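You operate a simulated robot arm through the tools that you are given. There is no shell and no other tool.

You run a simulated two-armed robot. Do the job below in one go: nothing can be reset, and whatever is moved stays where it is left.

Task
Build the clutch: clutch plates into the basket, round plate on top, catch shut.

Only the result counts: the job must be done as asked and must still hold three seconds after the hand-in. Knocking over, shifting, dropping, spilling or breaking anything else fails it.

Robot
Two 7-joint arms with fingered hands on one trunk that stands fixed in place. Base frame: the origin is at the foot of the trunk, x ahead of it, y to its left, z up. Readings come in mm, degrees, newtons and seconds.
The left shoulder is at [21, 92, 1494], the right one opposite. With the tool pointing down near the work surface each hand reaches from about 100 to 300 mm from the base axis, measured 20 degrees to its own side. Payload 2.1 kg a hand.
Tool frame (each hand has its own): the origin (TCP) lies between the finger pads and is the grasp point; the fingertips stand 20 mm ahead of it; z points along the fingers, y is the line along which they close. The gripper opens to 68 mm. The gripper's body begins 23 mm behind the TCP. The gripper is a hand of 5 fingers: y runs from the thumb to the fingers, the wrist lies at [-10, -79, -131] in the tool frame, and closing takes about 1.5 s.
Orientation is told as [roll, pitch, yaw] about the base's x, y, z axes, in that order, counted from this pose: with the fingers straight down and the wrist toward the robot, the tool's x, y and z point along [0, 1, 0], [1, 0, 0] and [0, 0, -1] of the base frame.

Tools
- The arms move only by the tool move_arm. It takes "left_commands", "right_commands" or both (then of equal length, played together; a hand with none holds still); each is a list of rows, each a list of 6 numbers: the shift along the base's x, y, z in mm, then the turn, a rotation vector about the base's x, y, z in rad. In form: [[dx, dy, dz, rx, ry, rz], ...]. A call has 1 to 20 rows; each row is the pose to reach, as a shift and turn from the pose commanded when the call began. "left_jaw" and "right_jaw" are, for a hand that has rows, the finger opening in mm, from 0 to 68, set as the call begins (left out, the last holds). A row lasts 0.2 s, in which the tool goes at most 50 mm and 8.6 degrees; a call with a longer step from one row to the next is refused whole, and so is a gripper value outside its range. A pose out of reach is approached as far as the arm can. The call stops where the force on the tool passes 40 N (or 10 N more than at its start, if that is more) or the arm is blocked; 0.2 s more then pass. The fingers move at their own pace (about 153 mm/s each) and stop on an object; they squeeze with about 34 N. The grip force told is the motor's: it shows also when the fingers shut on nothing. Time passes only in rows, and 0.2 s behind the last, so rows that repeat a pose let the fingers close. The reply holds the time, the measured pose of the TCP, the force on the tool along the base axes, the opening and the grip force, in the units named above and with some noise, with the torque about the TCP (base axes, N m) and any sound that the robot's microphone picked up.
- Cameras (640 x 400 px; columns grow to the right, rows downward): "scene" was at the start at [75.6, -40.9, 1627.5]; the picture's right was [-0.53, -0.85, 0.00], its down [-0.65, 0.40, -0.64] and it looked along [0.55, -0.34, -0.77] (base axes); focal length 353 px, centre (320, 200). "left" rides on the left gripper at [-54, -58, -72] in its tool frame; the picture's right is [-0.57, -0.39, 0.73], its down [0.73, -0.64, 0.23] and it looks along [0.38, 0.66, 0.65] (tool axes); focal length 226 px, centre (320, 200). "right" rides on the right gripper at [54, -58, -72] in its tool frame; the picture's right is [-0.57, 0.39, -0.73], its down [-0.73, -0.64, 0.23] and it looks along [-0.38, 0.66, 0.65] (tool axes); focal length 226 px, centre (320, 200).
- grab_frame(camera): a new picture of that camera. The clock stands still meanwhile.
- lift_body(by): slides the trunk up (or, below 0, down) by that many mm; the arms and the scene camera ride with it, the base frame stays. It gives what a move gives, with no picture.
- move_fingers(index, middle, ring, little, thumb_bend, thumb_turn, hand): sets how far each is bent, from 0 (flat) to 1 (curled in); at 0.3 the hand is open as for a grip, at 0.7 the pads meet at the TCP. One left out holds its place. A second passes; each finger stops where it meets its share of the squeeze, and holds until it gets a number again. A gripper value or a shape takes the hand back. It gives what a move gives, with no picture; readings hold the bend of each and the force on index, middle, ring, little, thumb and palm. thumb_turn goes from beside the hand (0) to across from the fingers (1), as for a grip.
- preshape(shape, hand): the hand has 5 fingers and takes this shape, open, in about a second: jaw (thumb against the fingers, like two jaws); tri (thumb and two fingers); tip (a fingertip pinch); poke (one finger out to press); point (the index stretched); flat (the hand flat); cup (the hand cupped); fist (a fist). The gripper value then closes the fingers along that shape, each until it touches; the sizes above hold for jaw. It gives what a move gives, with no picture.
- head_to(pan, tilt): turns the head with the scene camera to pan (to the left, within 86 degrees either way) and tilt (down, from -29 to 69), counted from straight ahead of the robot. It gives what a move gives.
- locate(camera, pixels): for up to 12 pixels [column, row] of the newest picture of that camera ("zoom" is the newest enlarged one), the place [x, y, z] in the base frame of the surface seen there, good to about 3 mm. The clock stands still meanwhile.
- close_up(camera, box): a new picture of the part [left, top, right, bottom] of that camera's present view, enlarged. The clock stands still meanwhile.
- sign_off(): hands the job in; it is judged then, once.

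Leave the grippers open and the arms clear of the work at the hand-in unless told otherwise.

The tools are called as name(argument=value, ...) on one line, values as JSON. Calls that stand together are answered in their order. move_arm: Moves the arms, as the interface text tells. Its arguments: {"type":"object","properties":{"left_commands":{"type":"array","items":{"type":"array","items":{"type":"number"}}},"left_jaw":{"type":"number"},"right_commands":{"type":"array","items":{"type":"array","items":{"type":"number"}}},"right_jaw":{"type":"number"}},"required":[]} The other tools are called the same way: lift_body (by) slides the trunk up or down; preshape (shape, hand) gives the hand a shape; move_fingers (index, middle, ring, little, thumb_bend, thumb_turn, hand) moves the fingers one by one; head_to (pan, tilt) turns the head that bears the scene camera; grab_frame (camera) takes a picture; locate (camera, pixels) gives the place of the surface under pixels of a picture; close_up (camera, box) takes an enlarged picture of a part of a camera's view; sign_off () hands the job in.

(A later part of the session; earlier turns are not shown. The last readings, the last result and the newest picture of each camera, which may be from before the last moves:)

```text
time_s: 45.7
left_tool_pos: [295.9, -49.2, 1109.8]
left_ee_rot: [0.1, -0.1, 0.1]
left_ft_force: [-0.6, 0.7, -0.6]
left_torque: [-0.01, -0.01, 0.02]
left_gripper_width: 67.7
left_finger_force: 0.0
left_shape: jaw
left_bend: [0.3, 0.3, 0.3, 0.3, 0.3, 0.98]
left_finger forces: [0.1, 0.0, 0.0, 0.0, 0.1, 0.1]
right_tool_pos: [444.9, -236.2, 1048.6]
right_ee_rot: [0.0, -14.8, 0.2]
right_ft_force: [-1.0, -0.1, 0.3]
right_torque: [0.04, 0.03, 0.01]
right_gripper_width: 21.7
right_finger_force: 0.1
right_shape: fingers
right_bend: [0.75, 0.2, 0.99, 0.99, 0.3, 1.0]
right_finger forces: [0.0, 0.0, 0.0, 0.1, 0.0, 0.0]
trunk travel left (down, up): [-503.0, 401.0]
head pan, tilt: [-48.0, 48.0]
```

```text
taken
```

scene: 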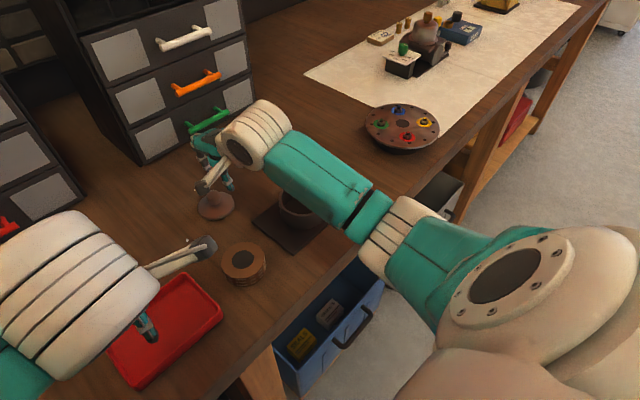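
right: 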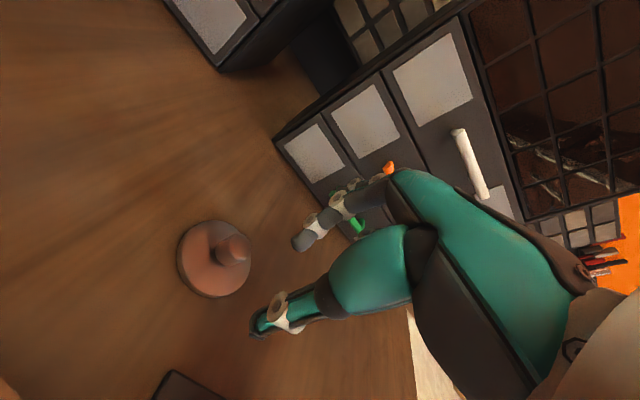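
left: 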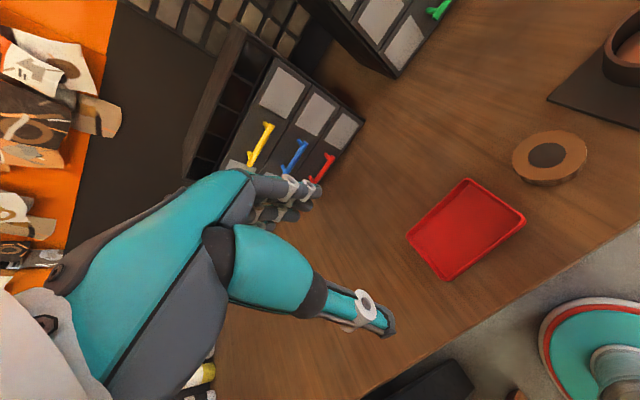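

The plate is standing free on the table. Next I'll move the left arm out of the way (+y 130 mm, up 30 mm) while the right hand levels out, then reset the right hand to the jaw shape.

move_arm(left_commands=[[0, 20, 10, 0, 0, 0], [-5, 45, 20, 0, 0, 0], [-10, 70, 30, 0, 0, 0], [-15, 95, 30, 0, 0, 0], [-20, 115, 30, 0, 0, 0], [-20, 130, 30, 0, 0, 0]], right_commands=[[0, 0, 15, 0, 0, 0], [0, 0, 30, 0, 0, 0], [0, 0, 40, 0, 0.09, 0], [0, 0, 50, 0, 0.18, 0], [0, 0, 50, 0, 0.26, 0], [0, 0, 50, 0, 0.26, 0]])

preshape(hand="right", shape="jaw")

grab_frame(camera="scene")

```text
time_s: 47.1
left_tool_pos: [274.2, 83.2, 1140.2]
left_ee_rot: [0.1, 0.1, 0.0]
left_ft_force: [-0.3, 0.7, 0.2]
left_torque: [-0.02, 0.0, 0.01]
left_gripper_width: 67.6
left_finger_force: 0.1
left_shape: jaw
left_bend: [0.3, 0.3, 0.3, 0.3, 0.3, 0.98]
left_finger forces: [0.0, 0.0, 0.0, 0.0, 0.0, 0.0]
right_tool_pos: [444.5, -235.2, 1100.0]
right_ee_rot: [0.0, 0.1, 0.0]
right_ft_force: [-0.7, 0.1, -1.2]
right_torque: [-0.01, -0.04, 0.03]
right_gripper_width: 21.5
right_finger_force: 0.0
right_shape: fingers
right_bend: [0.75, 0.2, 0.99, 0.99, 0.3, 1.0]
right_finger forces: [0.0, 0.0, 0.0, 0.1, 0.0, 0.0]
trunk travel left (down, up): [-503.0, 401.0]
head pan, tilt: [-48.0, 48.0]
```

```text
time_s: 48.0
left_tool_pos: [275.5, 81.6, 1140.6]
left_ee_rot: [-0.1, 0.0, 0.1]
left_ft_force: [-0.6, 0.2, -0.4]
left_torque: [-0.02, -0.01, 0.02]
left_gripper_width: 67.7
left_finger_force: 0.0
left_shape: jaw
left_bend: [0.3, 0.3, 0.3, 0.3, 0.3, 0.98]
left_finger forces: [0.0, 0.0, 0.0, 0.0, 0.0, 0.0]
right_tool_pos: [443.2, -236.8, 1099.1]
right_ee_rot: [0.0, 0.0, 0.0]
right_ft_force: [-0.3, 0.6, 0.1]
right_torque: [-0.03, -0.02, 0.0]
right_gripper_width: 67.7
right_finger_force: 0.1
right_shape: jaw
right_bend: [0.3, 0.3, 0.3, 0.3, 0.3, 0.98]
right_finger forces: [0.0, 0.0, 0.1, 0.1, 0.0, 0.0]
trunk travel left (down, up): [-503.0, 401.0]
head pan, tilt: [-48.0, 48.0]
```

```text
taken
```

scene: 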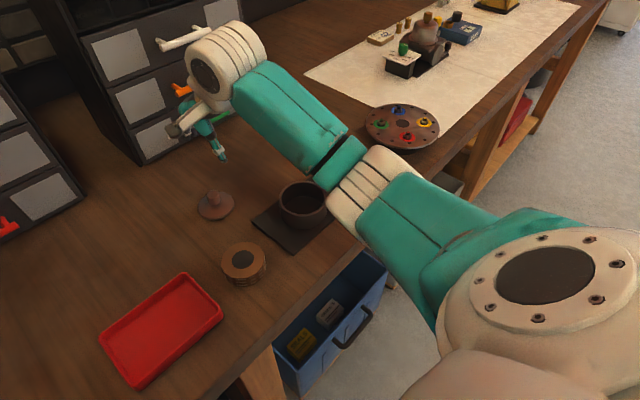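

Everything is in view. I'll measure the stack, the basket floor and the plate.

close_up(camera="scene", box=[213, 235, 273, 295])

locate(camera="zoom", pixels=[[200, 190], [230, 110], [300, 65], [380, 70], [440, 110], [460, 180], [430, 245], [370, 280], [290, 280], [220, 240], [325, 175], [325, 330]])

locate(camera="scene", pixels=[[300, 207], [296, 203], [215, 197], [208, 208], [228, 207], [215, 213], [290, 235], [254, 218]])

```text
6.67 times, centred on (243, 265) of scene
```

zoom: 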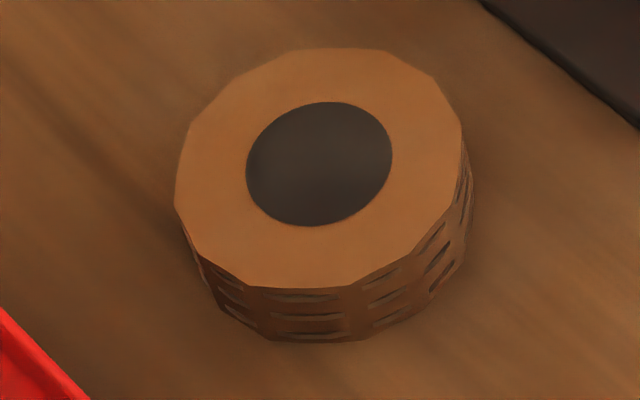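

```text
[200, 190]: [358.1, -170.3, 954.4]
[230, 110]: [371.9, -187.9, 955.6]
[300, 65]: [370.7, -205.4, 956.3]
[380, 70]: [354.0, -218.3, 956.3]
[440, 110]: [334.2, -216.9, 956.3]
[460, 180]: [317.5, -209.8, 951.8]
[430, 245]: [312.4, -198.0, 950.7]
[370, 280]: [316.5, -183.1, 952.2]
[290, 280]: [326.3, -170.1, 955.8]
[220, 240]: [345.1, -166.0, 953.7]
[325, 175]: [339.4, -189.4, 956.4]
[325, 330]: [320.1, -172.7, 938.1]
```

```text
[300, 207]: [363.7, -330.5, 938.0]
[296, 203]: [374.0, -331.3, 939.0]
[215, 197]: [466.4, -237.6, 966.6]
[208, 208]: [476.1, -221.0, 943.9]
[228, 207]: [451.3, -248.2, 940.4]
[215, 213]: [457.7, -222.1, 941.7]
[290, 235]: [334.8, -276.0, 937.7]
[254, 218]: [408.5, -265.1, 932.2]
```

The stack's centre is about (342, -192), its diameter about 61 mm and its top z 956. The basket floor is at z 938. I'll bring the right hand over the stack at z≈1040, with the fingers a bit wider than jaw-open for clearance.

move_arm(right_commands=[[-20, 9, 0, 0, 0, 0], [-45, 19, 0, 0, 0, 0], [-70, 30, -10, 0, 0, 0], [-90, 39, -30, 0, 0, 0], [-102, 44, -50, 0, 0, 0], [-102, 44, -60, 0, 0, 0], [-102, 44, -60, 0, 0, 0]])

grab_frame(camera="right")

grab_frame(camera="scene")

```text
time_s: 49.6
left_tool_pos: [275.4, 81.9, 1139.8]
left_ee_rot: [0.0, -0.1, 0.1]
left_ft_force: [0.1, 0.3, 0.2]
left_torque: [0.01, -0.02, 0.02]
left_gripper_width: 67.3
left_finger_force: 0.0
left_shape: jaw
left_bend: [0.3, 0.3, 0.3, 0.3, 0.3, 0.98]
left_finger forces: [0.0, 0.0, 0.0, 0.0, 0.0, 0.1]
right_tool_pos: [341.8, -191.2, 1038.1]
right_ee_rot: [0.1, 0.0, -0.1]
right_ft_force: [-0.3, 0.1, 0.2]
right_torque: [-0.03, -0.01, 0.0]
right_gripper_width: 67.5
right_finger_force: 0.1
right_shape: jaw
right_bend: [0.3, 0.3, 0.3, 0.3, 0.3, 0.98]
right_finger forces: [0.1, 0.1, 0.0, 0.0, 0.1, 0.0]
trunk travel left (down, up): [-503.0, 401.0]
head pan, tilt: [-48.0, 48.0]
```

```text
taken
```

right: 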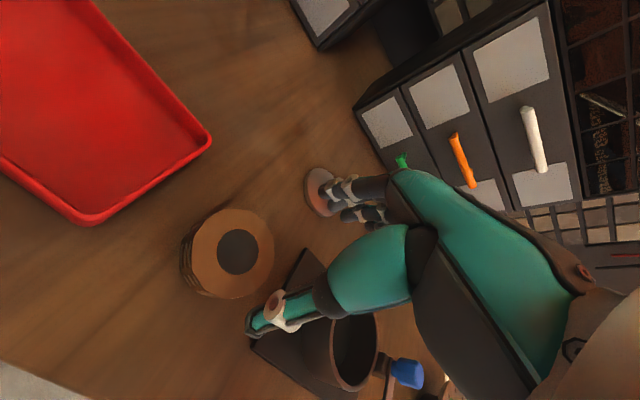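

```text
taken
```

scene: 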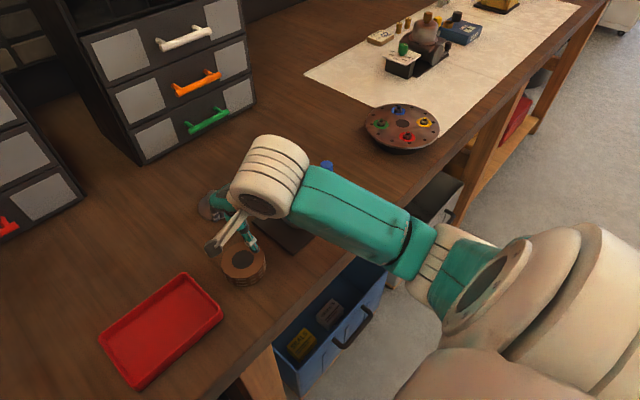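

I'll refine the stack centre from the hand camera before descending.

close_up(camera="right", box=[170, 195, 290, 310])

locate(camera="zoom", pixels=[[360, 195], [300, 135], [350, 135], [310, 245], [405, 240], [420, 160], [365, 60], [240, 60], [180, 150], [220, 290], [350, 320], [460, 200]])

```text
3.48 times, centred on (230, 252) of right
```

zoom: 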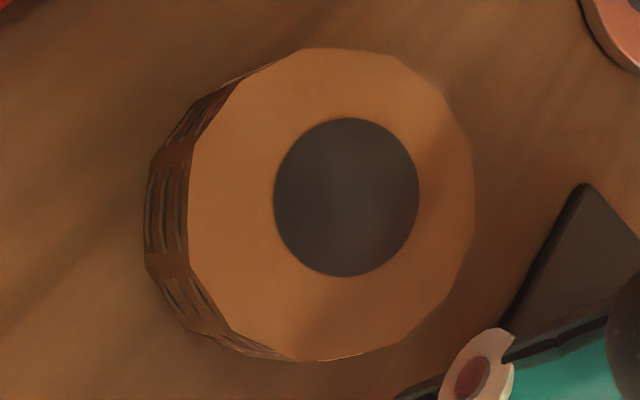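

```text
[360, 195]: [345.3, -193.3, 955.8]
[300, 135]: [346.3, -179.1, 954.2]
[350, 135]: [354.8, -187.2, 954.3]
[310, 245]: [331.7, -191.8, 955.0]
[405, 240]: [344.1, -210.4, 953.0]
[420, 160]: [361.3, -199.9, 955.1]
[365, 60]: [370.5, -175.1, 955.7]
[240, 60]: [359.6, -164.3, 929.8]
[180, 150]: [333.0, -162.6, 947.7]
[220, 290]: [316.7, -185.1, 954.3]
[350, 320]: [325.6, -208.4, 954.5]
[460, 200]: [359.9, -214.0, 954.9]
```

The stack centre is about (343, -191). I'll spread the fingers to bend 0.22 for extra clearance.

move_fingers(hand="right", index=0.22, middle=0.22, ring=0.22, little=0.22, thumb_bend=0.22)

move_arm(right_commands=[[1, 0, -20, 0, 0, 0], [1, 0, -40, 0, 0, 0], [1, 0, -50, 0, 0, 0], [1, 0, -58, 0, 0, 0], [1, 0, -58, 0, 0, 0]])

grab_frame(camera="right")

close_up(camera="scene", box=[190, 200, 310, 300])

```text
time_s: 50.6
left_tool_pos: [275.8, 81.2, 1139.7]
left_ee_rot: [0.1, 0.0, 0.1]
left_ft_force: [-0.2, -0.2, 0.0]
left_torque: [0.02, 0.0, 0.0]
left_gripper_width: 67.5
left_finger_force: 0.0
left_shape: jaw
left_bend: [0.3, 0.3, 0.3, 0.3, 0.3, 0.98]
left_finger forces: [0.1, 0.0, 0.0, 0.0, 0.1, 0.0]
right_tool_pos: [342.4, -192.8, 1037.9]
right_ee_rot: [0.0, 0.0, -0.1]
right_ft_force: [0.1, -1.1, -1.1]
right_torque: [0.04, -0.03, -0.02]
right_gripper_width: 74.1
right_finger_force: 0.0
right_shape: fingers
right_bend: [0.22, 0.22, 0.22, 0.22, 0.22, 0.98]
right_finger forces: [0.0, 0.1, 0.1, 0.0, 0.0, 0.1]
trunk travel left (down, up): [-503.0, 401.0]
head pan, tilt: [-48.0, 48.0]
```

```text
time_s: 51.8
left_tool_pos: [275.9, 81.7, 1140.2]
left_ee_rot: [0.0, 0.0, 0.2]
left_ft_force: [0.2, -0.9, -0.4]
left_torque: [0.01, -0.01, 0.0]
left_gripper_width: 67.7
left_finger_force: 0.1
left_shape: jaw
left_bend: [0.3, 0.3, 0.3, 0.3, 0.3, 0.98]
left_finger forces: [0.1, 0.0, 0.0, 0.0, 0.0, 0.0]
right_tool_pos: [342.7, -191.3, 979.1]
right_ee_rot: [0.0, -0.1, 0.0]
right_ft_force: [-1.1, 0.4, -0.2]
right_torque: [0.02, 0.03, 0.01]
right_gripper_width: 74.2
right_finger_force: 0.1
right_shape: fingers
right_bend: [0.22, 0.22, 0.22, 0.22, 0.22, 0.98]
right_finger forces: [0.0, 0.1, 0.0, 0.0, 0.0, 0.0]
trunk travel left (down, up): [-503.0, 401.0]
head pan, tilt: [-48.0, 48.0]
```

```text
taken
```

right: 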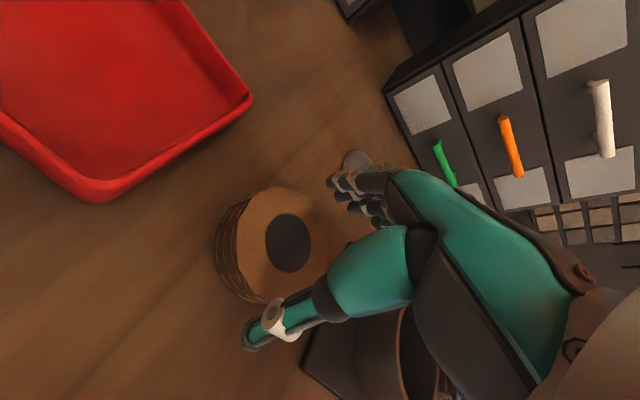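

```text
4.00 times, centred on (250, 250) of scene
```

zoom: 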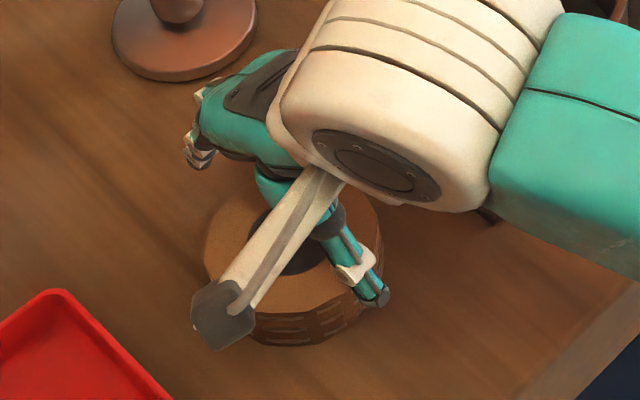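

The thumb and fingers straddle the stack with clearance. I'll descend 11 mm more so the tips reach about 8 mm below the stack top.

move_arm(right_commands=[[0, 0, -4, 0, 0, 0], [0, 0, -8, 0, 0, 0], [0, 0, -12, 0, 0, 0], [0, 0, -12, 0, 0, 0]])

grab_frame(camera="right")

close_up(camera="scene", box=[190, 200, 310, 300])

```text
time_s: 52.8
left_tool_pos: [275.8, 81.2, 1140.7]
left_ee_rot: [-0.1, 0.1, 0.2]
left_ft_force: [-0.4, 0.5, -0.9]
left_torque: [0.0, 0.03, -0.02]
left_gripper_width: 67.6
left_finger_force: 0.0
left_shape: jaw
left_bend: [0.3, 0.3, 0.3, 0.3, 0.3, 0.98]
left_finger forces: [0.1, 0.0, 0.0, 0.1, 0.0, 0.1]
right_tool_pos: [343.2, -191.9, 967.8]
right_ee_rot: [0.0, -0.1, 0.1]
right_ft_force: [-0.3, 0.4, 0.0]
right_torque: [0.0, -0.03, -0.01]
right_gripper_width: 74.1
right_finger_force: 0.0
right_shape: fingers
right_bend: [0.22, 0.22, 0.22, 0.22, 0.22, 0.98]
right_finger forces: [0.0, 0.0, 0.1, 0.0, 0.1, 0.1]
trunk travel left (down, up): [-503.0, 401.0]
head pan, tilt: [-48.0, 48.0]
```

```text
taken
```

right: 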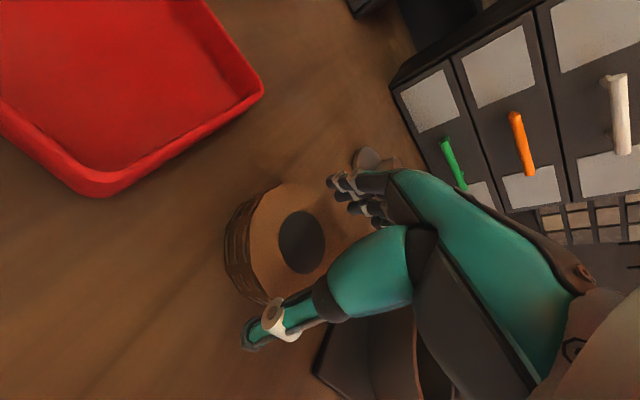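

```text
4.00 times, centred on (250, 250) of scene
```

zoom: 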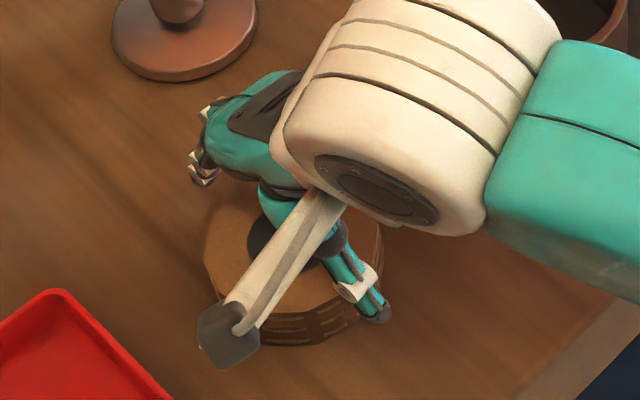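

There's no contact, and thumb and fingers are placed either side. Closing on the stack now.

move_arm(right_commands=[[0, 0, 0, 0, 0, 0], [0, 0, 0, 0, 0, 0], [0, 0, 0, 0, 0, 0], [0, 0, 0, 0, 0, 0], [0, 0, 0, 0, 0, 0], [0, 0, 0, 0, 0, 0], [0, 0, 0, 0, 0, 0], [0, 0, 0, 0, 0, 0]], right_jaw=48)

grab_frame(camera="right")

close_up(camera="scene", box=[190, 200, 310, 300])

```text
time_s: 54.6
left_tool_pos: [273.9, 83.5, 1140.7]
left_ee_rot: [0.0, 0.1, 0.1]
left_ft_force: [-0.1, 0.3, 0.0]
left_torque: [-0.03, 0.02, 0.02]
left_gripper_width: 67.5
left_finger_force: 0.1
left_shape: jaw
left_bend: [0.3, 0.3, 0.3, 0.3, 0.3, 0.98]
left_finger forces: [0.0, 0.0, 0.0, 0.1, 0.0, 0.1]
right_tool_pos: [342.9, -191.2, 969.6]
right_ee_rot: [0.0, -0.1, 0.1]
right_ft_force: [6.5, 1.9, 38.9]
right_torque: [-0.14, 0.92, -0.1]
right_gripper_width: 46.6
right_finger_force: 34.5
right_shape: jaw
right_bend: [0.26, 0.35, 0.36, 0.39, 0.67, 1.0]
right_finger forces: [18.1, 9.8, 5.7, 0.1, 49.8, 0.0]
trunk travel left (down, up): [-503.0, 401.0]
head pan, tilt: [-48.0, 48.0]
```

```text
taken
```

right: 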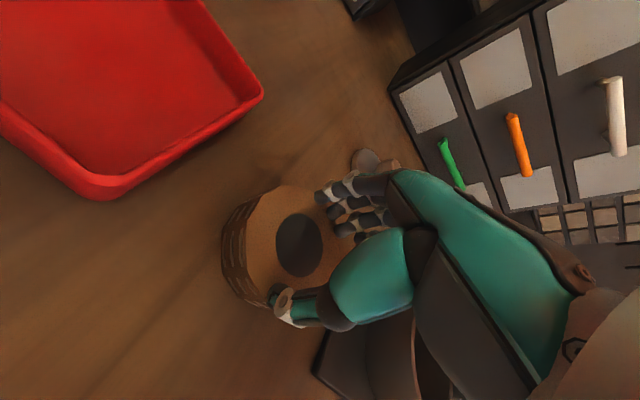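

```text
4.00 times, centred on (250, 250) of scene
```

zoom: 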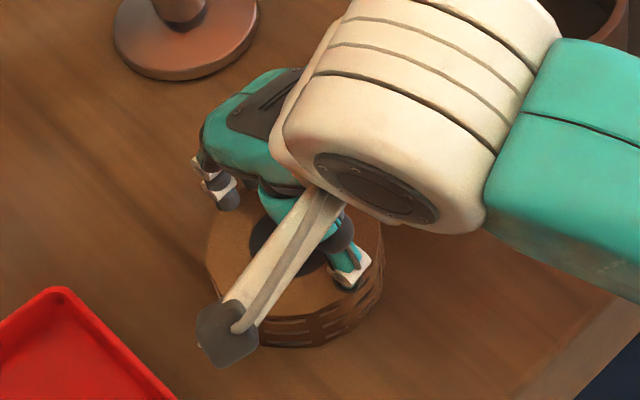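

The thumb rode up onto the top edge of the stack (39 N upward force), so this grip is too shallow. I'll open again and rise to check the stack's position before going deeper.

move_arm(right_commands=[[0, 0, 0, 0, 0, 0], [0, 0, 0, 0, 0, 0], [0, 0, 0, 0, 0, 0], [0, 0, 5, 0, 0, 0], [0, 0, 15, 0, 0, 0], [0, 0, 35, 0, 0, 0], [0, 0, 60, 0, 0, 0]], right_jaw=68)

close_up(camera="right", box=[170, 185, 310, 310])

locate(camera="zoom", pixels=[[320, 195], [290, 60], [380, 70], [450, 140], [440, 230], [400, 290], [200, 110], [180, 200], [200, 290], [280, 320]])

```text
time_s: 56.2
left_tool_pos: [275.0, 81.3, 1139.5]
left_ee_rot: [0.0, -0.1, 0.1]
left_ft_force: [-0.1, -0.1, 0.1]
left_torque: [-0.03, -0.03, 0.01]
left_gripper_width: 67.8
left_finger_force: 0.0
left_shape: jaw
left_bend: [0.3, 0.3, 0.3, 0.3, 0.3, 0.98]
left_finger forces: [0.1, 0.0, 0.0, 0.0, 0.0, 0.0]
right_tool_pos: [342.4, -194.8, 1029.2]
right_ee_rot: [0.0, 0.0, 0.1]
right_ft_force: [0.5, 0.8, 0.2]
right_torque: [0.02, -0.02, 0.01]
right_gripper_width: 67.8
right_finger_force: 0.1
right_shape: jaw
right_bend: [0.3, 0.3, 0.3, 0.3, 0.3, 0.98]
right_finger forces: [0.0, 0.0, 0.0, 0.0, 0.1, 0.0]
trunk travel left (down, up): [-503.0, 401.0]
head pan, tilt: [-48.0, 48.0]
```

```text
3.20 times, centred on (240, 248) of right
```

zoom: 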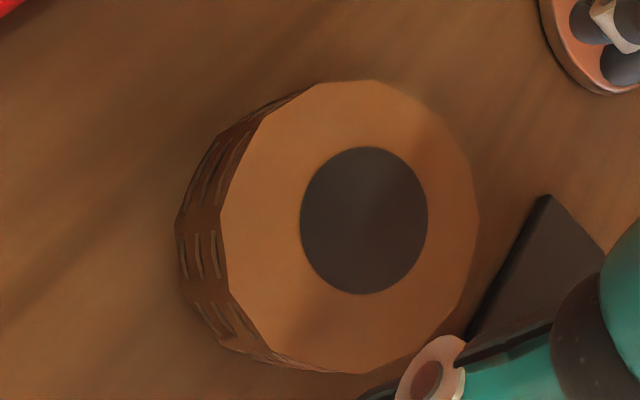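

```text
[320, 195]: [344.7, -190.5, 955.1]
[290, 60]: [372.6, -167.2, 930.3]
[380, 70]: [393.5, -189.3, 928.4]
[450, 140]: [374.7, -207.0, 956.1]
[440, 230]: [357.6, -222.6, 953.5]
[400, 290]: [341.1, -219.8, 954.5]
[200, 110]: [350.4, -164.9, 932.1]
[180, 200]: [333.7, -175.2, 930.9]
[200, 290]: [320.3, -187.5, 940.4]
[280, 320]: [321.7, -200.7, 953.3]
```

The stack shifted a little. I'll measure its grey centre and its edges directly.

locate(camera="zoom", pixels=[[364, 220], [302, 220], [426, 220], [364, 150], [364, 290], [230, 210], [470, 210], [370, 90], [355, 365], [440, 125], [265, 120], [270, 330]])

grab_frame(camera="scene")

```text
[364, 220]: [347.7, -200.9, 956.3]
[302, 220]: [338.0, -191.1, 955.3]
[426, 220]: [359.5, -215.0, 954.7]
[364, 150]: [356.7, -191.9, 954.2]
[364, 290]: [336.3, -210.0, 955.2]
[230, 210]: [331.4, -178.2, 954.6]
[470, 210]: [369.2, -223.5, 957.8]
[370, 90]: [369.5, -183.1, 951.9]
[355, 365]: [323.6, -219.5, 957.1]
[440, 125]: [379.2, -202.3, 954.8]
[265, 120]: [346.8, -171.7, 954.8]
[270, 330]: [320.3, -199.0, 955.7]
```

```text
taken
```

scene: 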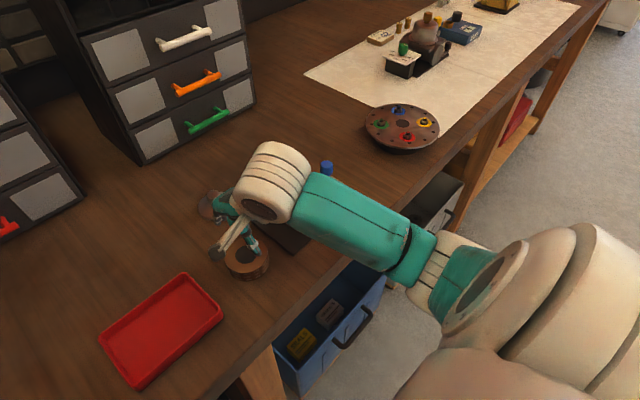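

The new stack centre is about (348.5, -201), diameter about 60 mm. I'll measure the actual thumb and finger tip heights from this view to choose the depth.

grab_frame(camera="right")

locate(camera="right", pixels=[[250, 325], [258, 318], [248, 316], [252, 332], [275, 310], [325, 188], [330, 192], [345, 212], [350, 185], [330, 290]])

close_up(camera="scene", box=[190, 180, 310, 280])

locate(camera="zoom", pixels=[[350, 285], [345, 275], [352, 295], [340, 255], [325, 225], [120, 150], [110, 165], [115, 130]])

```text
taken
```

right: 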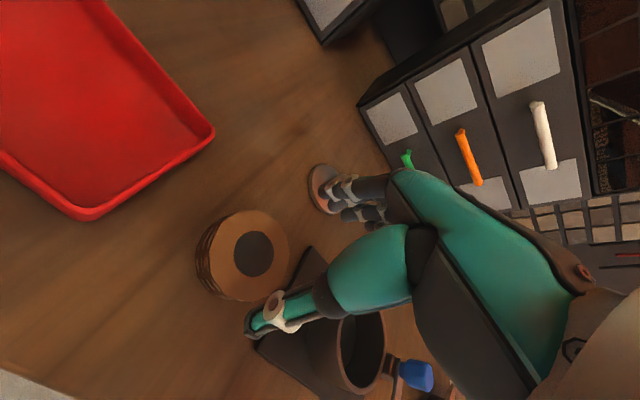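

```text
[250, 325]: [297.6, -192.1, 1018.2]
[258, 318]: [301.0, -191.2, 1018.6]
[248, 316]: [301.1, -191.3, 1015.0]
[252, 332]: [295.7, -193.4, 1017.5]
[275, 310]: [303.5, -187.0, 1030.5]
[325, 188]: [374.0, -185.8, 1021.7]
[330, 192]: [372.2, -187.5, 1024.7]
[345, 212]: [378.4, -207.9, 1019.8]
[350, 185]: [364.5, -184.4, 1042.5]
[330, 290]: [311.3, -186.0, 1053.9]
```

```text
4.00 times, centred on (250, 230) of scene
```

zoom: 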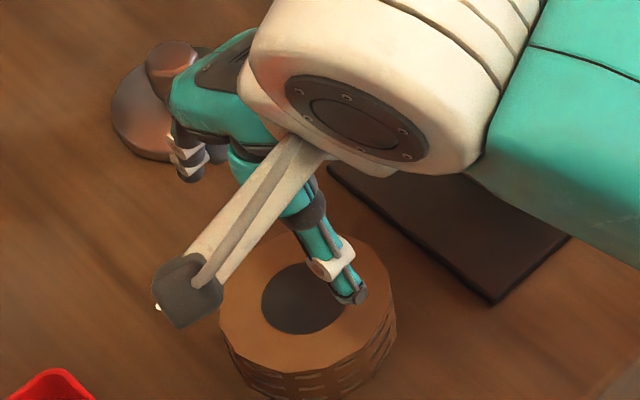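

```text
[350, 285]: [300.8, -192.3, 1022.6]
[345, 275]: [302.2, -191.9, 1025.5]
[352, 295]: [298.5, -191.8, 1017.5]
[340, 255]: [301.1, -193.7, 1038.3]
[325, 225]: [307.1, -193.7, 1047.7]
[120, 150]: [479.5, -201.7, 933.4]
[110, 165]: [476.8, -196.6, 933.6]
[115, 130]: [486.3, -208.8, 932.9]
```

At jaw-open the tips reach only about 15 mm ahead of the TCP, so the last grip overlapped the stack by only 3 mm. I'll recentre over (348.5, -199), spread slightly, and go down to TCP z≈956 this time.

move_fingers(hand="right", index=0.22, middle=0.22, ring=0.22, little=0.22, thumb_bend=0.22)

move_arm(right_commands=[[5.5, -7, -15, 0, 0, 0], [5.5, -7, -35, 0, 0, 0], [5.5, -7, -50, 0, 0, 0], [5.5, -7, -60, 0, 0, 0], [5.5, -7, -67, 0, 0, 0], [5.5, -7, -73, 0, 0, 0], [5.5, -7, -73, 0, 0, 0]])

grab_frame(camera="right")

close_up(camera="scene", box=[190, 200, 310, 300])

```text
time_s: 57.2
left_tool_pos: [275.2, 82.3, 1139.4]
left_ee_rot: [0.0, 0.0, 0.1]
left_ft_force: [0.2, 0.0, -0.1]
left_torque: [0.04, 0.02, 0.04]
left_gripper_width: 67.8
left_finger_force: 0.1
left_shape: jaw
left_bend: [0.3, 0.3, 0.3, 0.3, 0.3, 0.98]
left_finger forces: [0.1, 0.1, 0.0, 0.0, 0.0, 0.0]
right_tool_pos: [342.7, -193.0, 1028.7]
right_ee_rot: [0.0, 0.0, 0.0]
right_ft_force: [-0.4, -0.2, -0.7]
right_torque: [-0.03, -0.02, 0.04]
right_gripper_width: 74.3
right_finger_force: 0.0
right_shape: fingers
right_bend: [0.22, 0.22, 0.22, 0.22, 0.22, 0.98]
right_finger forces: [0.1, 0.1, 0.1, 0.0, 0.0, 0.0]
trunk travel left (down, up): [-503.0, 401.0]
head pan, tilt: [-48.0, 48.0]
```

```text
time_s: 58.8
left_tool_pos: [275.8, 81.1, 1139.8]
left_ee_rot: [0.0, 0.1, 0.1]
left_ft_force: [-0.3, -0.1, 0.3]
left_torque: [0.02, 0.01, 0.02]
left_gripper_width: 67.9
left_finger_force: 0.0
left_shape: jaw
left_bend: [0.3, 0.3, 0.3, 0.3, 0.3, 0.98]
left_finger forces: [0.1, 0.0, 0.1, 0.0, 0.1, 0.1]
right_tool_pos: [349.8, -198.8, 955.1]
right_ee_rot: [-0.1, 0.0, 0.0]
right_ft_force: [0.2, 0.1, -0.1]
right_torque: [-0.03, -0.03, 0.01]
right_gripper_width: 74.4
right_finger_force: 0.1
right_shape: fingers
right_bend: [0.22, 0.22, 0.22, 0.22, 0.22, 0.98]
right_finger forces: [0.0, 0.0, 0.0, 0.1, 0.0, 0.0]
trunk travel left (down, up): [-503.0, 401.0]
head pan, tilt: [-48.0, 48.0]
```

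```text
taken
```

right: 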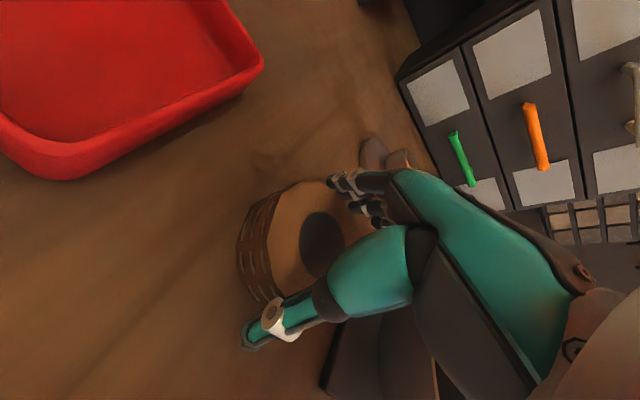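

```text
4.00 times, centred on (250, 250) of scene
```

zoom: 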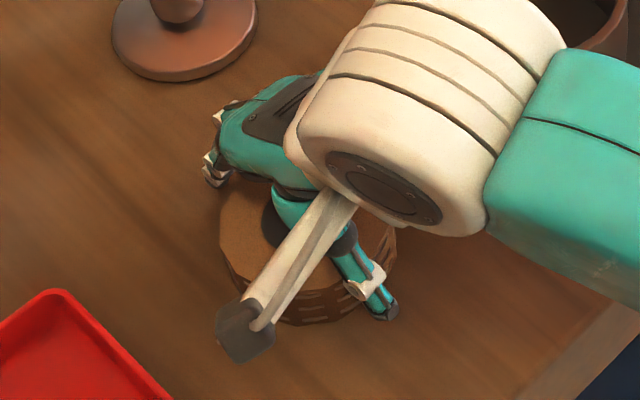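

The hand is down at z 955 without contact, straddling the stack more deeply. Closing now.

move_arm(right_commands=[[0, 0, 0, 0, 0, 0], [0, 0, 0, 0, 0, 0], [0, 0, 0, 0, 0, 0], [0, 0, 0, 0, 0, 0], [0, 0, 0, 0, 0, 0], [0, 0, 0, 0, 0, 0], [0, 0, 0, 0, 0, 0], [0, 0, 0, 0, 0, 0]], right_jaw=50)

grab_frame(camera="right")

close_up(camera="scene", box=[190, 200, 310, 300])

```text
time_s: 60.6
left_tool_pos: [275.5, 81.5, 1139.8]
left_ee_rot: [0.0, 0.0, 0.1]
left_ft_force: [-0.3, -0.4, 0.2]
left_torque: [0.0, -0.02, 0.02]
left_gripper_width: 67.7
left_finger_force: 0.1
left_shape: jaw
left_bend: [0.3, 0.3, 0.3, 0.3, 0.3, 0.98]
left_finger forces: [0.0, 0.1, 0.0, 0.0, 0.0, 0.0]
right_tool_pos: [349.1, -199.8, 955.0]
right_ee_rot: [-0.1, -0.1, 0.0]
right_ft_force: [0.4, 0.5, -2.6]
right_torque: [-0.04, -0.03, 0.01]
right_gripper_width: 50.5
right_finger_force: 34.3
right_shape: jaw
right_bend: [0.26, 0.35, 0.35, 0.42, 0.51, 0.98]
right_finger forces: [16.4, 9.0, 4.0, 0.0, 29.1, 0.0]
trunk travel left (down, up): [-503.0, 401.0]
head pan, tilt: [-48.0, 48.0]
```

```text
taken
```

right: 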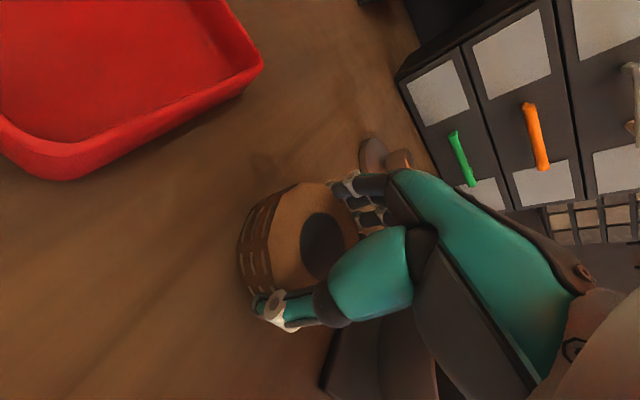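

```text
4.00 times, centred on (250, 250) of scene
```

zoom: 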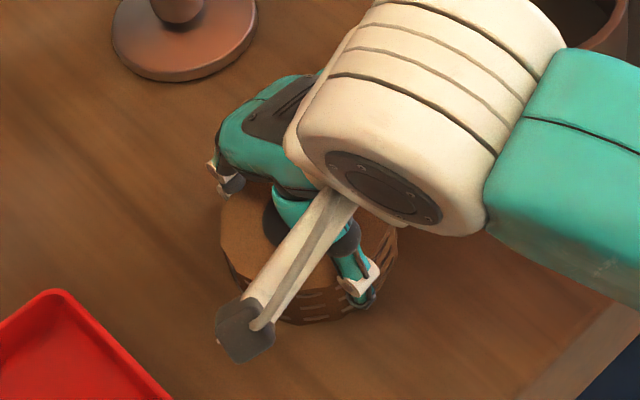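

It's a clean grip: thumb 29 N, the fingers sharing the load, and little net force. I'll lift slowly 25 mm.

move_arm(right_commands=[[0, 0, 3, 0, 0, 0], [0, 0, 7, 0, 0, 0], [0, 0, 12, 0, 0, 0], [0, 0, 18, 0, 0, 0], [0, 0, 25, 0, 0, 0], [0, 0, 25, 0, 0, 0]])

grab_frame(camera="right")

close_up(camera="scene", box=[190, 190, 310, 290])

```text
time_s: 62.0
left_tool_pos: [275.3, 80.6, 1139.8]
left_ee_rot: [0.2, 0.1, 0.1]
left_ft_force: [-0.5, -0.3, -0.2]
left_torque: [0.02, 0.0, -0.01]
left_gripper_width: 67.6
left_finger_force: 0.0
left_shape: jaw
left_bend: [0.3, 0.3, 0.3, 0.3, 0.3, 0.98]
left_finger forces: [0.0, 0.0, 0.0, 0.1, 0.0, 0.1]
right_tool_pos: [349.8, -197.9, 981.5]
right_ee_rot: [0.0, 0.0, 0.0]
right_ft_force: [-0.2, 0.1, -2.7]
right_torque: [-0.01, 0.0, -0.01]
right_gripper_width: 50.5
right_finger_force: 34.6
right_shape: jaw
right_bend: [0.26, 0.35, 0.35, 0.42, 0.51, 0.98]
right_finger forces: [16.2, 8.9, 3.9, 0.1, 29.0, 0.1]
trunk travel left (down, up): [-503.0, 401.0]
head pan, tilt: [-48.0, 48.0]
```

```text
taken
```

right: 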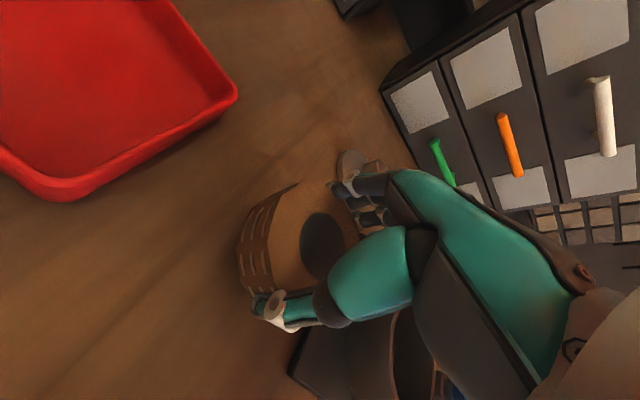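

```text
4.00 times, centred on (250, 240) of scene
```

zoom: 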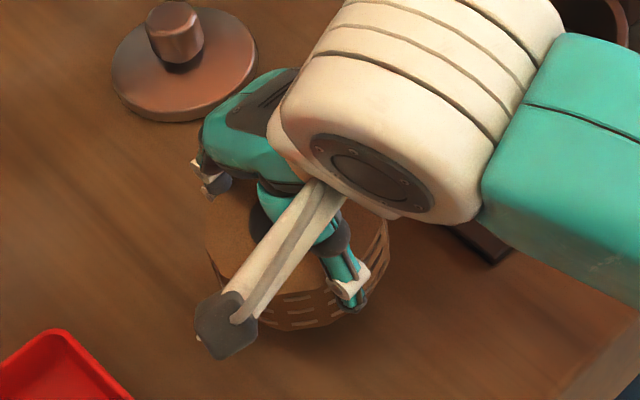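

The stack is held level (2.7 N weight). I'll lift it to about z 1045, well above the rim, and measure its centre relative to the hand.

move_arm(right_commands=[[0, 0, 15, 0, 0, 0], [0, 0, 35, 0, 0, 0], [0, 0, 55, 0, 0, 0], [0, 0, 65, 0, 0, 0], [0, 0, 65, 0, 0, 0]])

close_up(camera="right", box=[220, 160, 400, 340])

locate(camera="zoom", pixels=[[220, 80], [170, 200], [240, 130], [200, 250], [250, 60], [280, 200], [300, 110], [140, 280], [160, 120], [230, 270], [100, 150], [90, 230]])

```text
time_s: 63.2
left_tool_pos: [275.5, 80.9, 1141.0]
left_ee_rot: [0.2, 0.0, 0.1]
left_ft_force: [-0.1, -0.6, -0.6]
left_torque: [-0.03, -0.01, -0.01]
left_gripper_width: 67.5
left_finger_force: 0.0
left_shape: jaw
left_bend: [0.3, 0.3, 0.3, 0.3, 0.3, 0.98]
left_finger forces: [0.0, 0.0, 0.0, 0.0, 0.0, 0.0]
right_tool_pos: [348.8, -201.5, 1045.6]
right_ee_rot: [0.0, 0.1, 0.1]
right_ft_force: [0.5, -0.7, -3.3]
right_torque: [0.01, 0.0, 0.05]
right_gripper_width: 50.1
right_finger_force: 33.9
right_shape: jaw
right_bend: [0.26, 0.35, 0.35, 0.42, 0.51, 0.98]
right_finger forces: [16.1, 8.9, 4.0, 0.0, 29.1, 0.0]
trunk travel left (down, up): [-503.0, 401.0]
head pan, tilt: [-48.0, 48.0]
```

```text
2.22 times, centred on (310, 250) of right
```

zoom: 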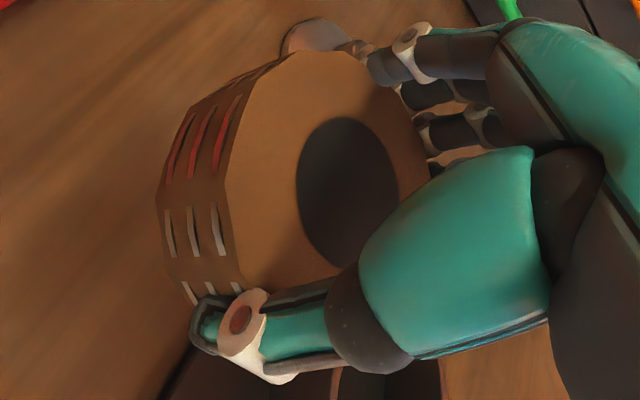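

```text
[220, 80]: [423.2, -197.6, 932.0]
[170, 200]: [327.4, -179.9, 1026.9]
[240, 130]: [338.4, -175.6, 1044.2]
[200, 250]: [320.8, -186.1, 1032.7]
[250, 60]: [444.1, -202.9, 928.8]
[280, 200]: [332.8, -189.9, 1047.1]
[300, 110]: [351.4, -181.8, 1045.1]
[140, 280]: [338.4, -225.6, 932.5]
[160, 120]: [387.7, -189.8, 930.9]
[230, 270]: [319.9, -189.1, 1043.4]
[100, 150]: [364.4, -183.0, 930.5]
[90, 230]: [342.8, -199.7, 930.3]
```

locate(camera="zoom", pixels=[[346, 190], [300, 190], [345, 122], [395, 175], [330, 258], [300, 58], [262, 80], [235, 140], [230, 190], [240, 240], [345, 60], [395, 100]])

grab_frame(camera="scene")

```text
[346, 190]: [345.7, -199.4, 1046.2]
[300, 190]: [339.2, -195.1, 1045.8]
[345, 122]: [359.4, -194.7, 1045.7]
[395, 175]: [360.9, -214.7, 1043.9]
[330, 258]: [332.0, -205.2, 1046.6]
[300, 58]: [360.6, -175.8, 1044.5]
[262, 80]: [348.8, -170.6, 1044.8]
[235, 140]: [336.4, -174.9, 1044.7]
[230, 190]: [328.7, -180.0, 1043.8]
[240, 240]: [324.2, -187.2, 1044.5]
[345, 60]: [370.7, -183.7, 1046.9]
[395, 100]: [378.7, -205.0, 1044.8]
```

```text
taken
```

scene: 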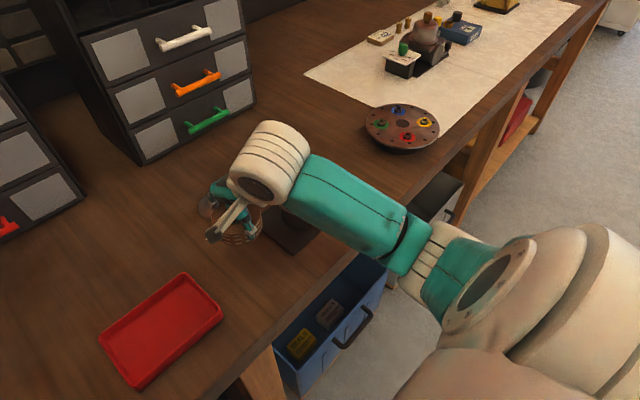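

The stack centre sits at about (-0.7, -1.6) from the TCP. To put it over the basket centre (353.5, -330) I shift the hand by (+5, -129) at this height.

move_arm(right_commands=[[1, -12, 0, 0, 0, 0], [2, -30, 0, 0, 0, 0], [3, -52, 0, 0, 0, 0], [4, -75, 0, 0, 0, 0], [5, -97, 0, 0, 0, 0], [5, -115, 0, 0, 0, 0], [5, -125, 0, 0, 0, 0], [5, -129, 0, 0, 0, 0], [5, -129, 0, 0, 0, 0]])

grab_frame(camera="right")

close_up(camera="scene", box=[240, 120, 380, 240])

```text
time_s: 65.2
left_tool_pos: [274.7, 80.2, 1140.0]
left_ee_rot: [0.1, -0.1, 0.1]
left_ft_force: [-0.2, 0.8, 0.0]
left_torque: [0.01, 0.02, -0.03]
left_gripper_width: 67.6
left_finger_force: 0.1
left_shape: jaw
left_bend: [0.3, 0.3, 0.3, 0.3, 0.3, 0.98]
left_finger forces: [0.0, 0.0, 0.0, 0.0, 0.1, 0.1]
right_tool_pos: [352.3, -328.1, 1044.7]
right_ee_rot: [0.0, 0.0, 0.1]
right_ft_force: [-0.4, 0.8, -2.3]
right_torque: [0.04, -0.01, 0.01]
right_gripper_width: 50.4
right_finger_force: 34.0
right_shape: jaw
right_bend: [0.26, 0.35, 0.35, 0.42, 0.51, 0.98]
right_finger forces: [16.0, 8.9, 4.1, 0.1, 28.9, 0.0]
trunk travel left (down, up): [-503.0, 401.0]
head pan, tilt: [-48.0, 48.0]
```

```text
taken
```

right: 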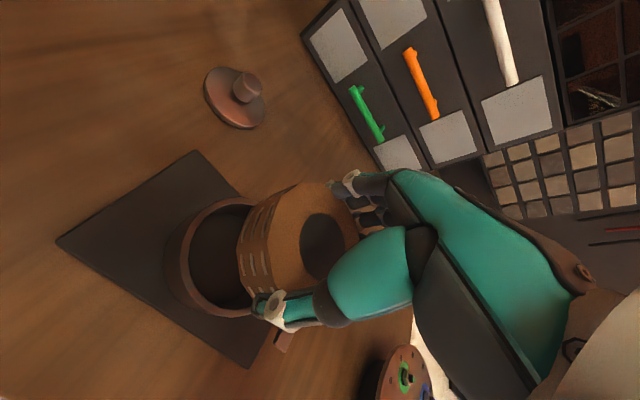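

```text
3.33 times, centred on (310, 180) of scene
```

zoom: 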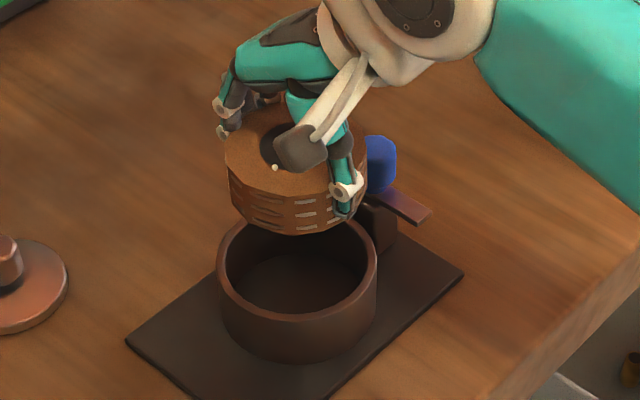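

The stack hovers over the basket. I'll lower it to just above the rim (TCP about 1001, stack bottom about 976) and check alignment.

move_arm(right_commands=[[0, 0, -12, 0, 0, 0], [0, 0, -26, 0, 0, 0], [0, 0, -38, 0, 0, 0], [0, 0, -44, 0, 0, 0], [0, 0, -44, 0, 0, 0]])

close_up(camera="right", box=[180, 160, 400, 340])

close_up(camera="scene", box=[260, 140, 360, 230])

```text
time_s: 66.4
left_tool_pos: [275.5, 81.8, 1140.1]
left_ee_rot: [0.0, 0.0, 0.1]
left_ft_force: [0.5, -0.4, 0.7]
left_torque: [-0.03, 0.02, 0.0]
left_gripper_width: 67.9
left_finger_force: 0.1
left_shape: jaw
left_bend: [0.3, 0.3, 0.3, 0.3, 0.3, 0.98]
left_finger forces: [0.1, 0.0, 0.0, 0.1, 0.0, 0.0]
right_tool_pos: [353.1, -328.2, 1000.3]
right_ee_rot: [0.0, -0.1, 0.0]
right_ft_force: [-0.1, 0.3, -2.6]
right_torque: [0.05, 0.01, 0.03]
right_gripper_width: 50.2
right_finger_force: 33.6
right_shape: jaw
right_bend: [0.26, 0.35, 0.35, 0.42, 0.51, 0.98]
right_finger forces: [15.9, 8.9, 4.1, 0.0, 28.9, 0.1]
trunk travel left (down, up): [-503.0, 401.0]
head pan, tilt: [-48.0, 48.0]
```

```text
2.22 times, centred on (290, 250) of right
```

zoom: 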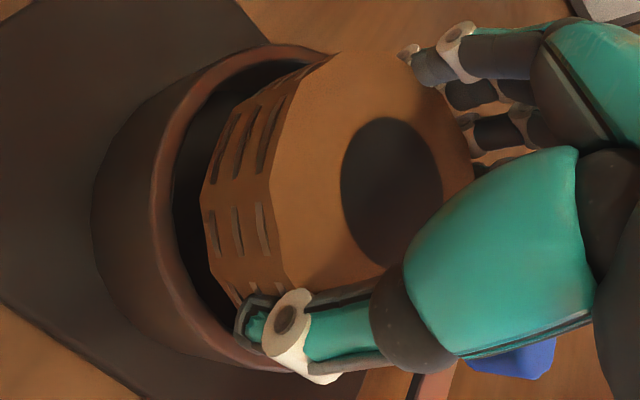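

```text
4.44 times, centred on (310, 185) of scene
```

zoom: 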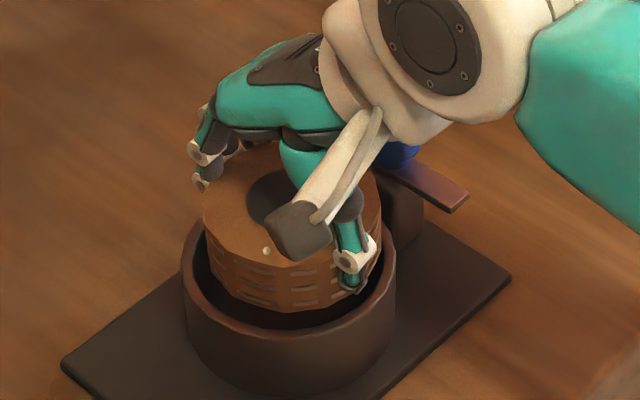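

Alignment looks centred. I'll lower in 2 mm steps until the stack is well started or the tips touch the rim.

move_arm(right_commands=[[0, 0, -2, 0, 0, 0], [0, 0, -4, 0, 0, 0], [0, 0, -6, 0, 0, 0], [0, 0, -8, 0, 0, 0], [0, 0, -8, 0, 0, 0]])

close_up(camera="right", box=[180, 160, 400, 340])

close_up(camera="scene", box=[260, 140, 360, 230])

```text
time_s: 67.6
left_tool_pos: [275.4, 81.2, 1140.0]
left_ee_rot: [0.1, 0.0, 0.1]
left_ft_force: [-0.4, 0.2, 1.0]
left_torque: [0.02, -0.01, 0.0]
left_gripper_width: 67.7
left_finger_force: 0.0
left_shape: jaw
left_bend: [0.3, 0.3, 0.3, 0.3, 0.3, 0.98]
left_finger forces: [0.0, 0.0, 0.0, 0.0, 0.1, 0.0]
right_tool_pos: [354.3, -327.3, 993.3]
right_ee_rot: [0.1, 0.1, 0.1]
right_ft_force: [-0.7, -0.9, -2.8]
right_torque: [-0.01, 0.02, 0.0]
right_gripper_width: 50.3
right_finger_force: 34.2
right_shape: jaw
right_bend: [0.26, 0.35, 0.35, 0.42, 0.51, 0.98]
right_finger forces: [16.0, 8.9, 4.2, 0.0, 28.8, 0.0]
trunk travel left (down, up): [-503.0, 401.0]
head pan, tilt: [-48.0, 48.0]
```

```text
2.22 times, centred on (290, 250) of right
```

zoom: 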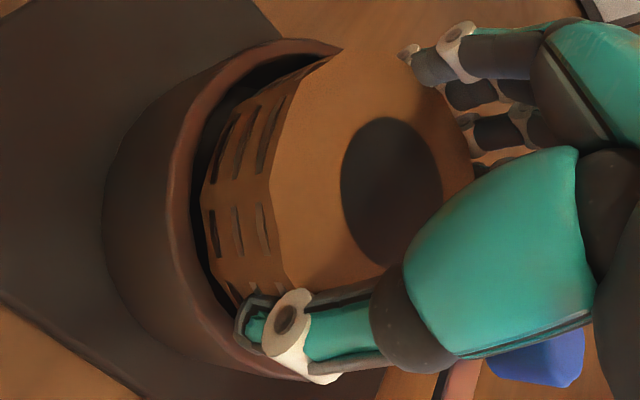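

```text
4.44 times, centred on (310, 185) of scene
```

zoom: 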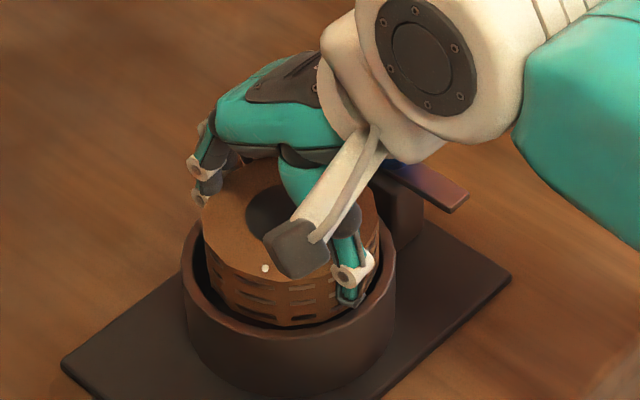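

There's still no contact, and the stack has entered the bore. I'll go 4 mm lower.

move_arm(right_commands=[[0, 0, -1, 0, 0, 0], [0, 0, -2, 0, 0, 0], [0, 0, -3, 0, 0, 0], [0, 0, -4, 0, 0, 0]])

close_up(camera="scene", box=[260, 140, 360, 230])

```text
time_s: 68.6
left_tool_pos: [275.4, 82.0, 1140.6]
left_ee_rot: [0.1, 0.0, 0.2]
left_ft_force: [0.7, 0.2, -0.1]
left_torque: [0.0, -0.04, -0.02]
left_gripper_width: 67.7
left_finger_force: 0.1
left_shape: jaw
left_bend: [0.3, 0.3, 0.3, 0.3, 0.3, 0.98]
left_finger forces: [0.0, 0.0, 0.0, 0.0, 0.1, 0.1]
right_tool_pos: [354.1, -327.2, 988.4]
right_ee_rot: [-0.1, 0.0, 0.0]
right_ft_force: [-0.2, 0.1, -3.2]
right_torque: [-0.01, -0.04, 0.04]
right_gripper_width: 50.3
right_finger_force: 33.5
right_shape: jaw
right_bend: [0.26, 0.35, 0.35, 0.42, 0.51, 0.98]
right_finger forces: [16.0, 9.0, 4.1, 0.0, 28.8, 0.1]
trunk travel left (down, up): [-503.0, 401.0]
head pan, tilt: [-48.0, 48.0]
```

```text
4.44 times, centred on (310, 185) of scene
```

zoom: 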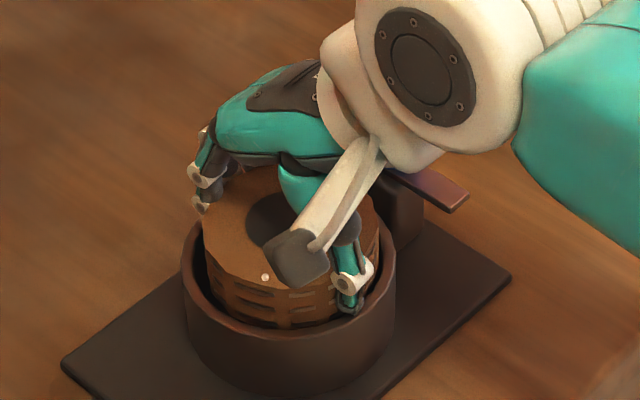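

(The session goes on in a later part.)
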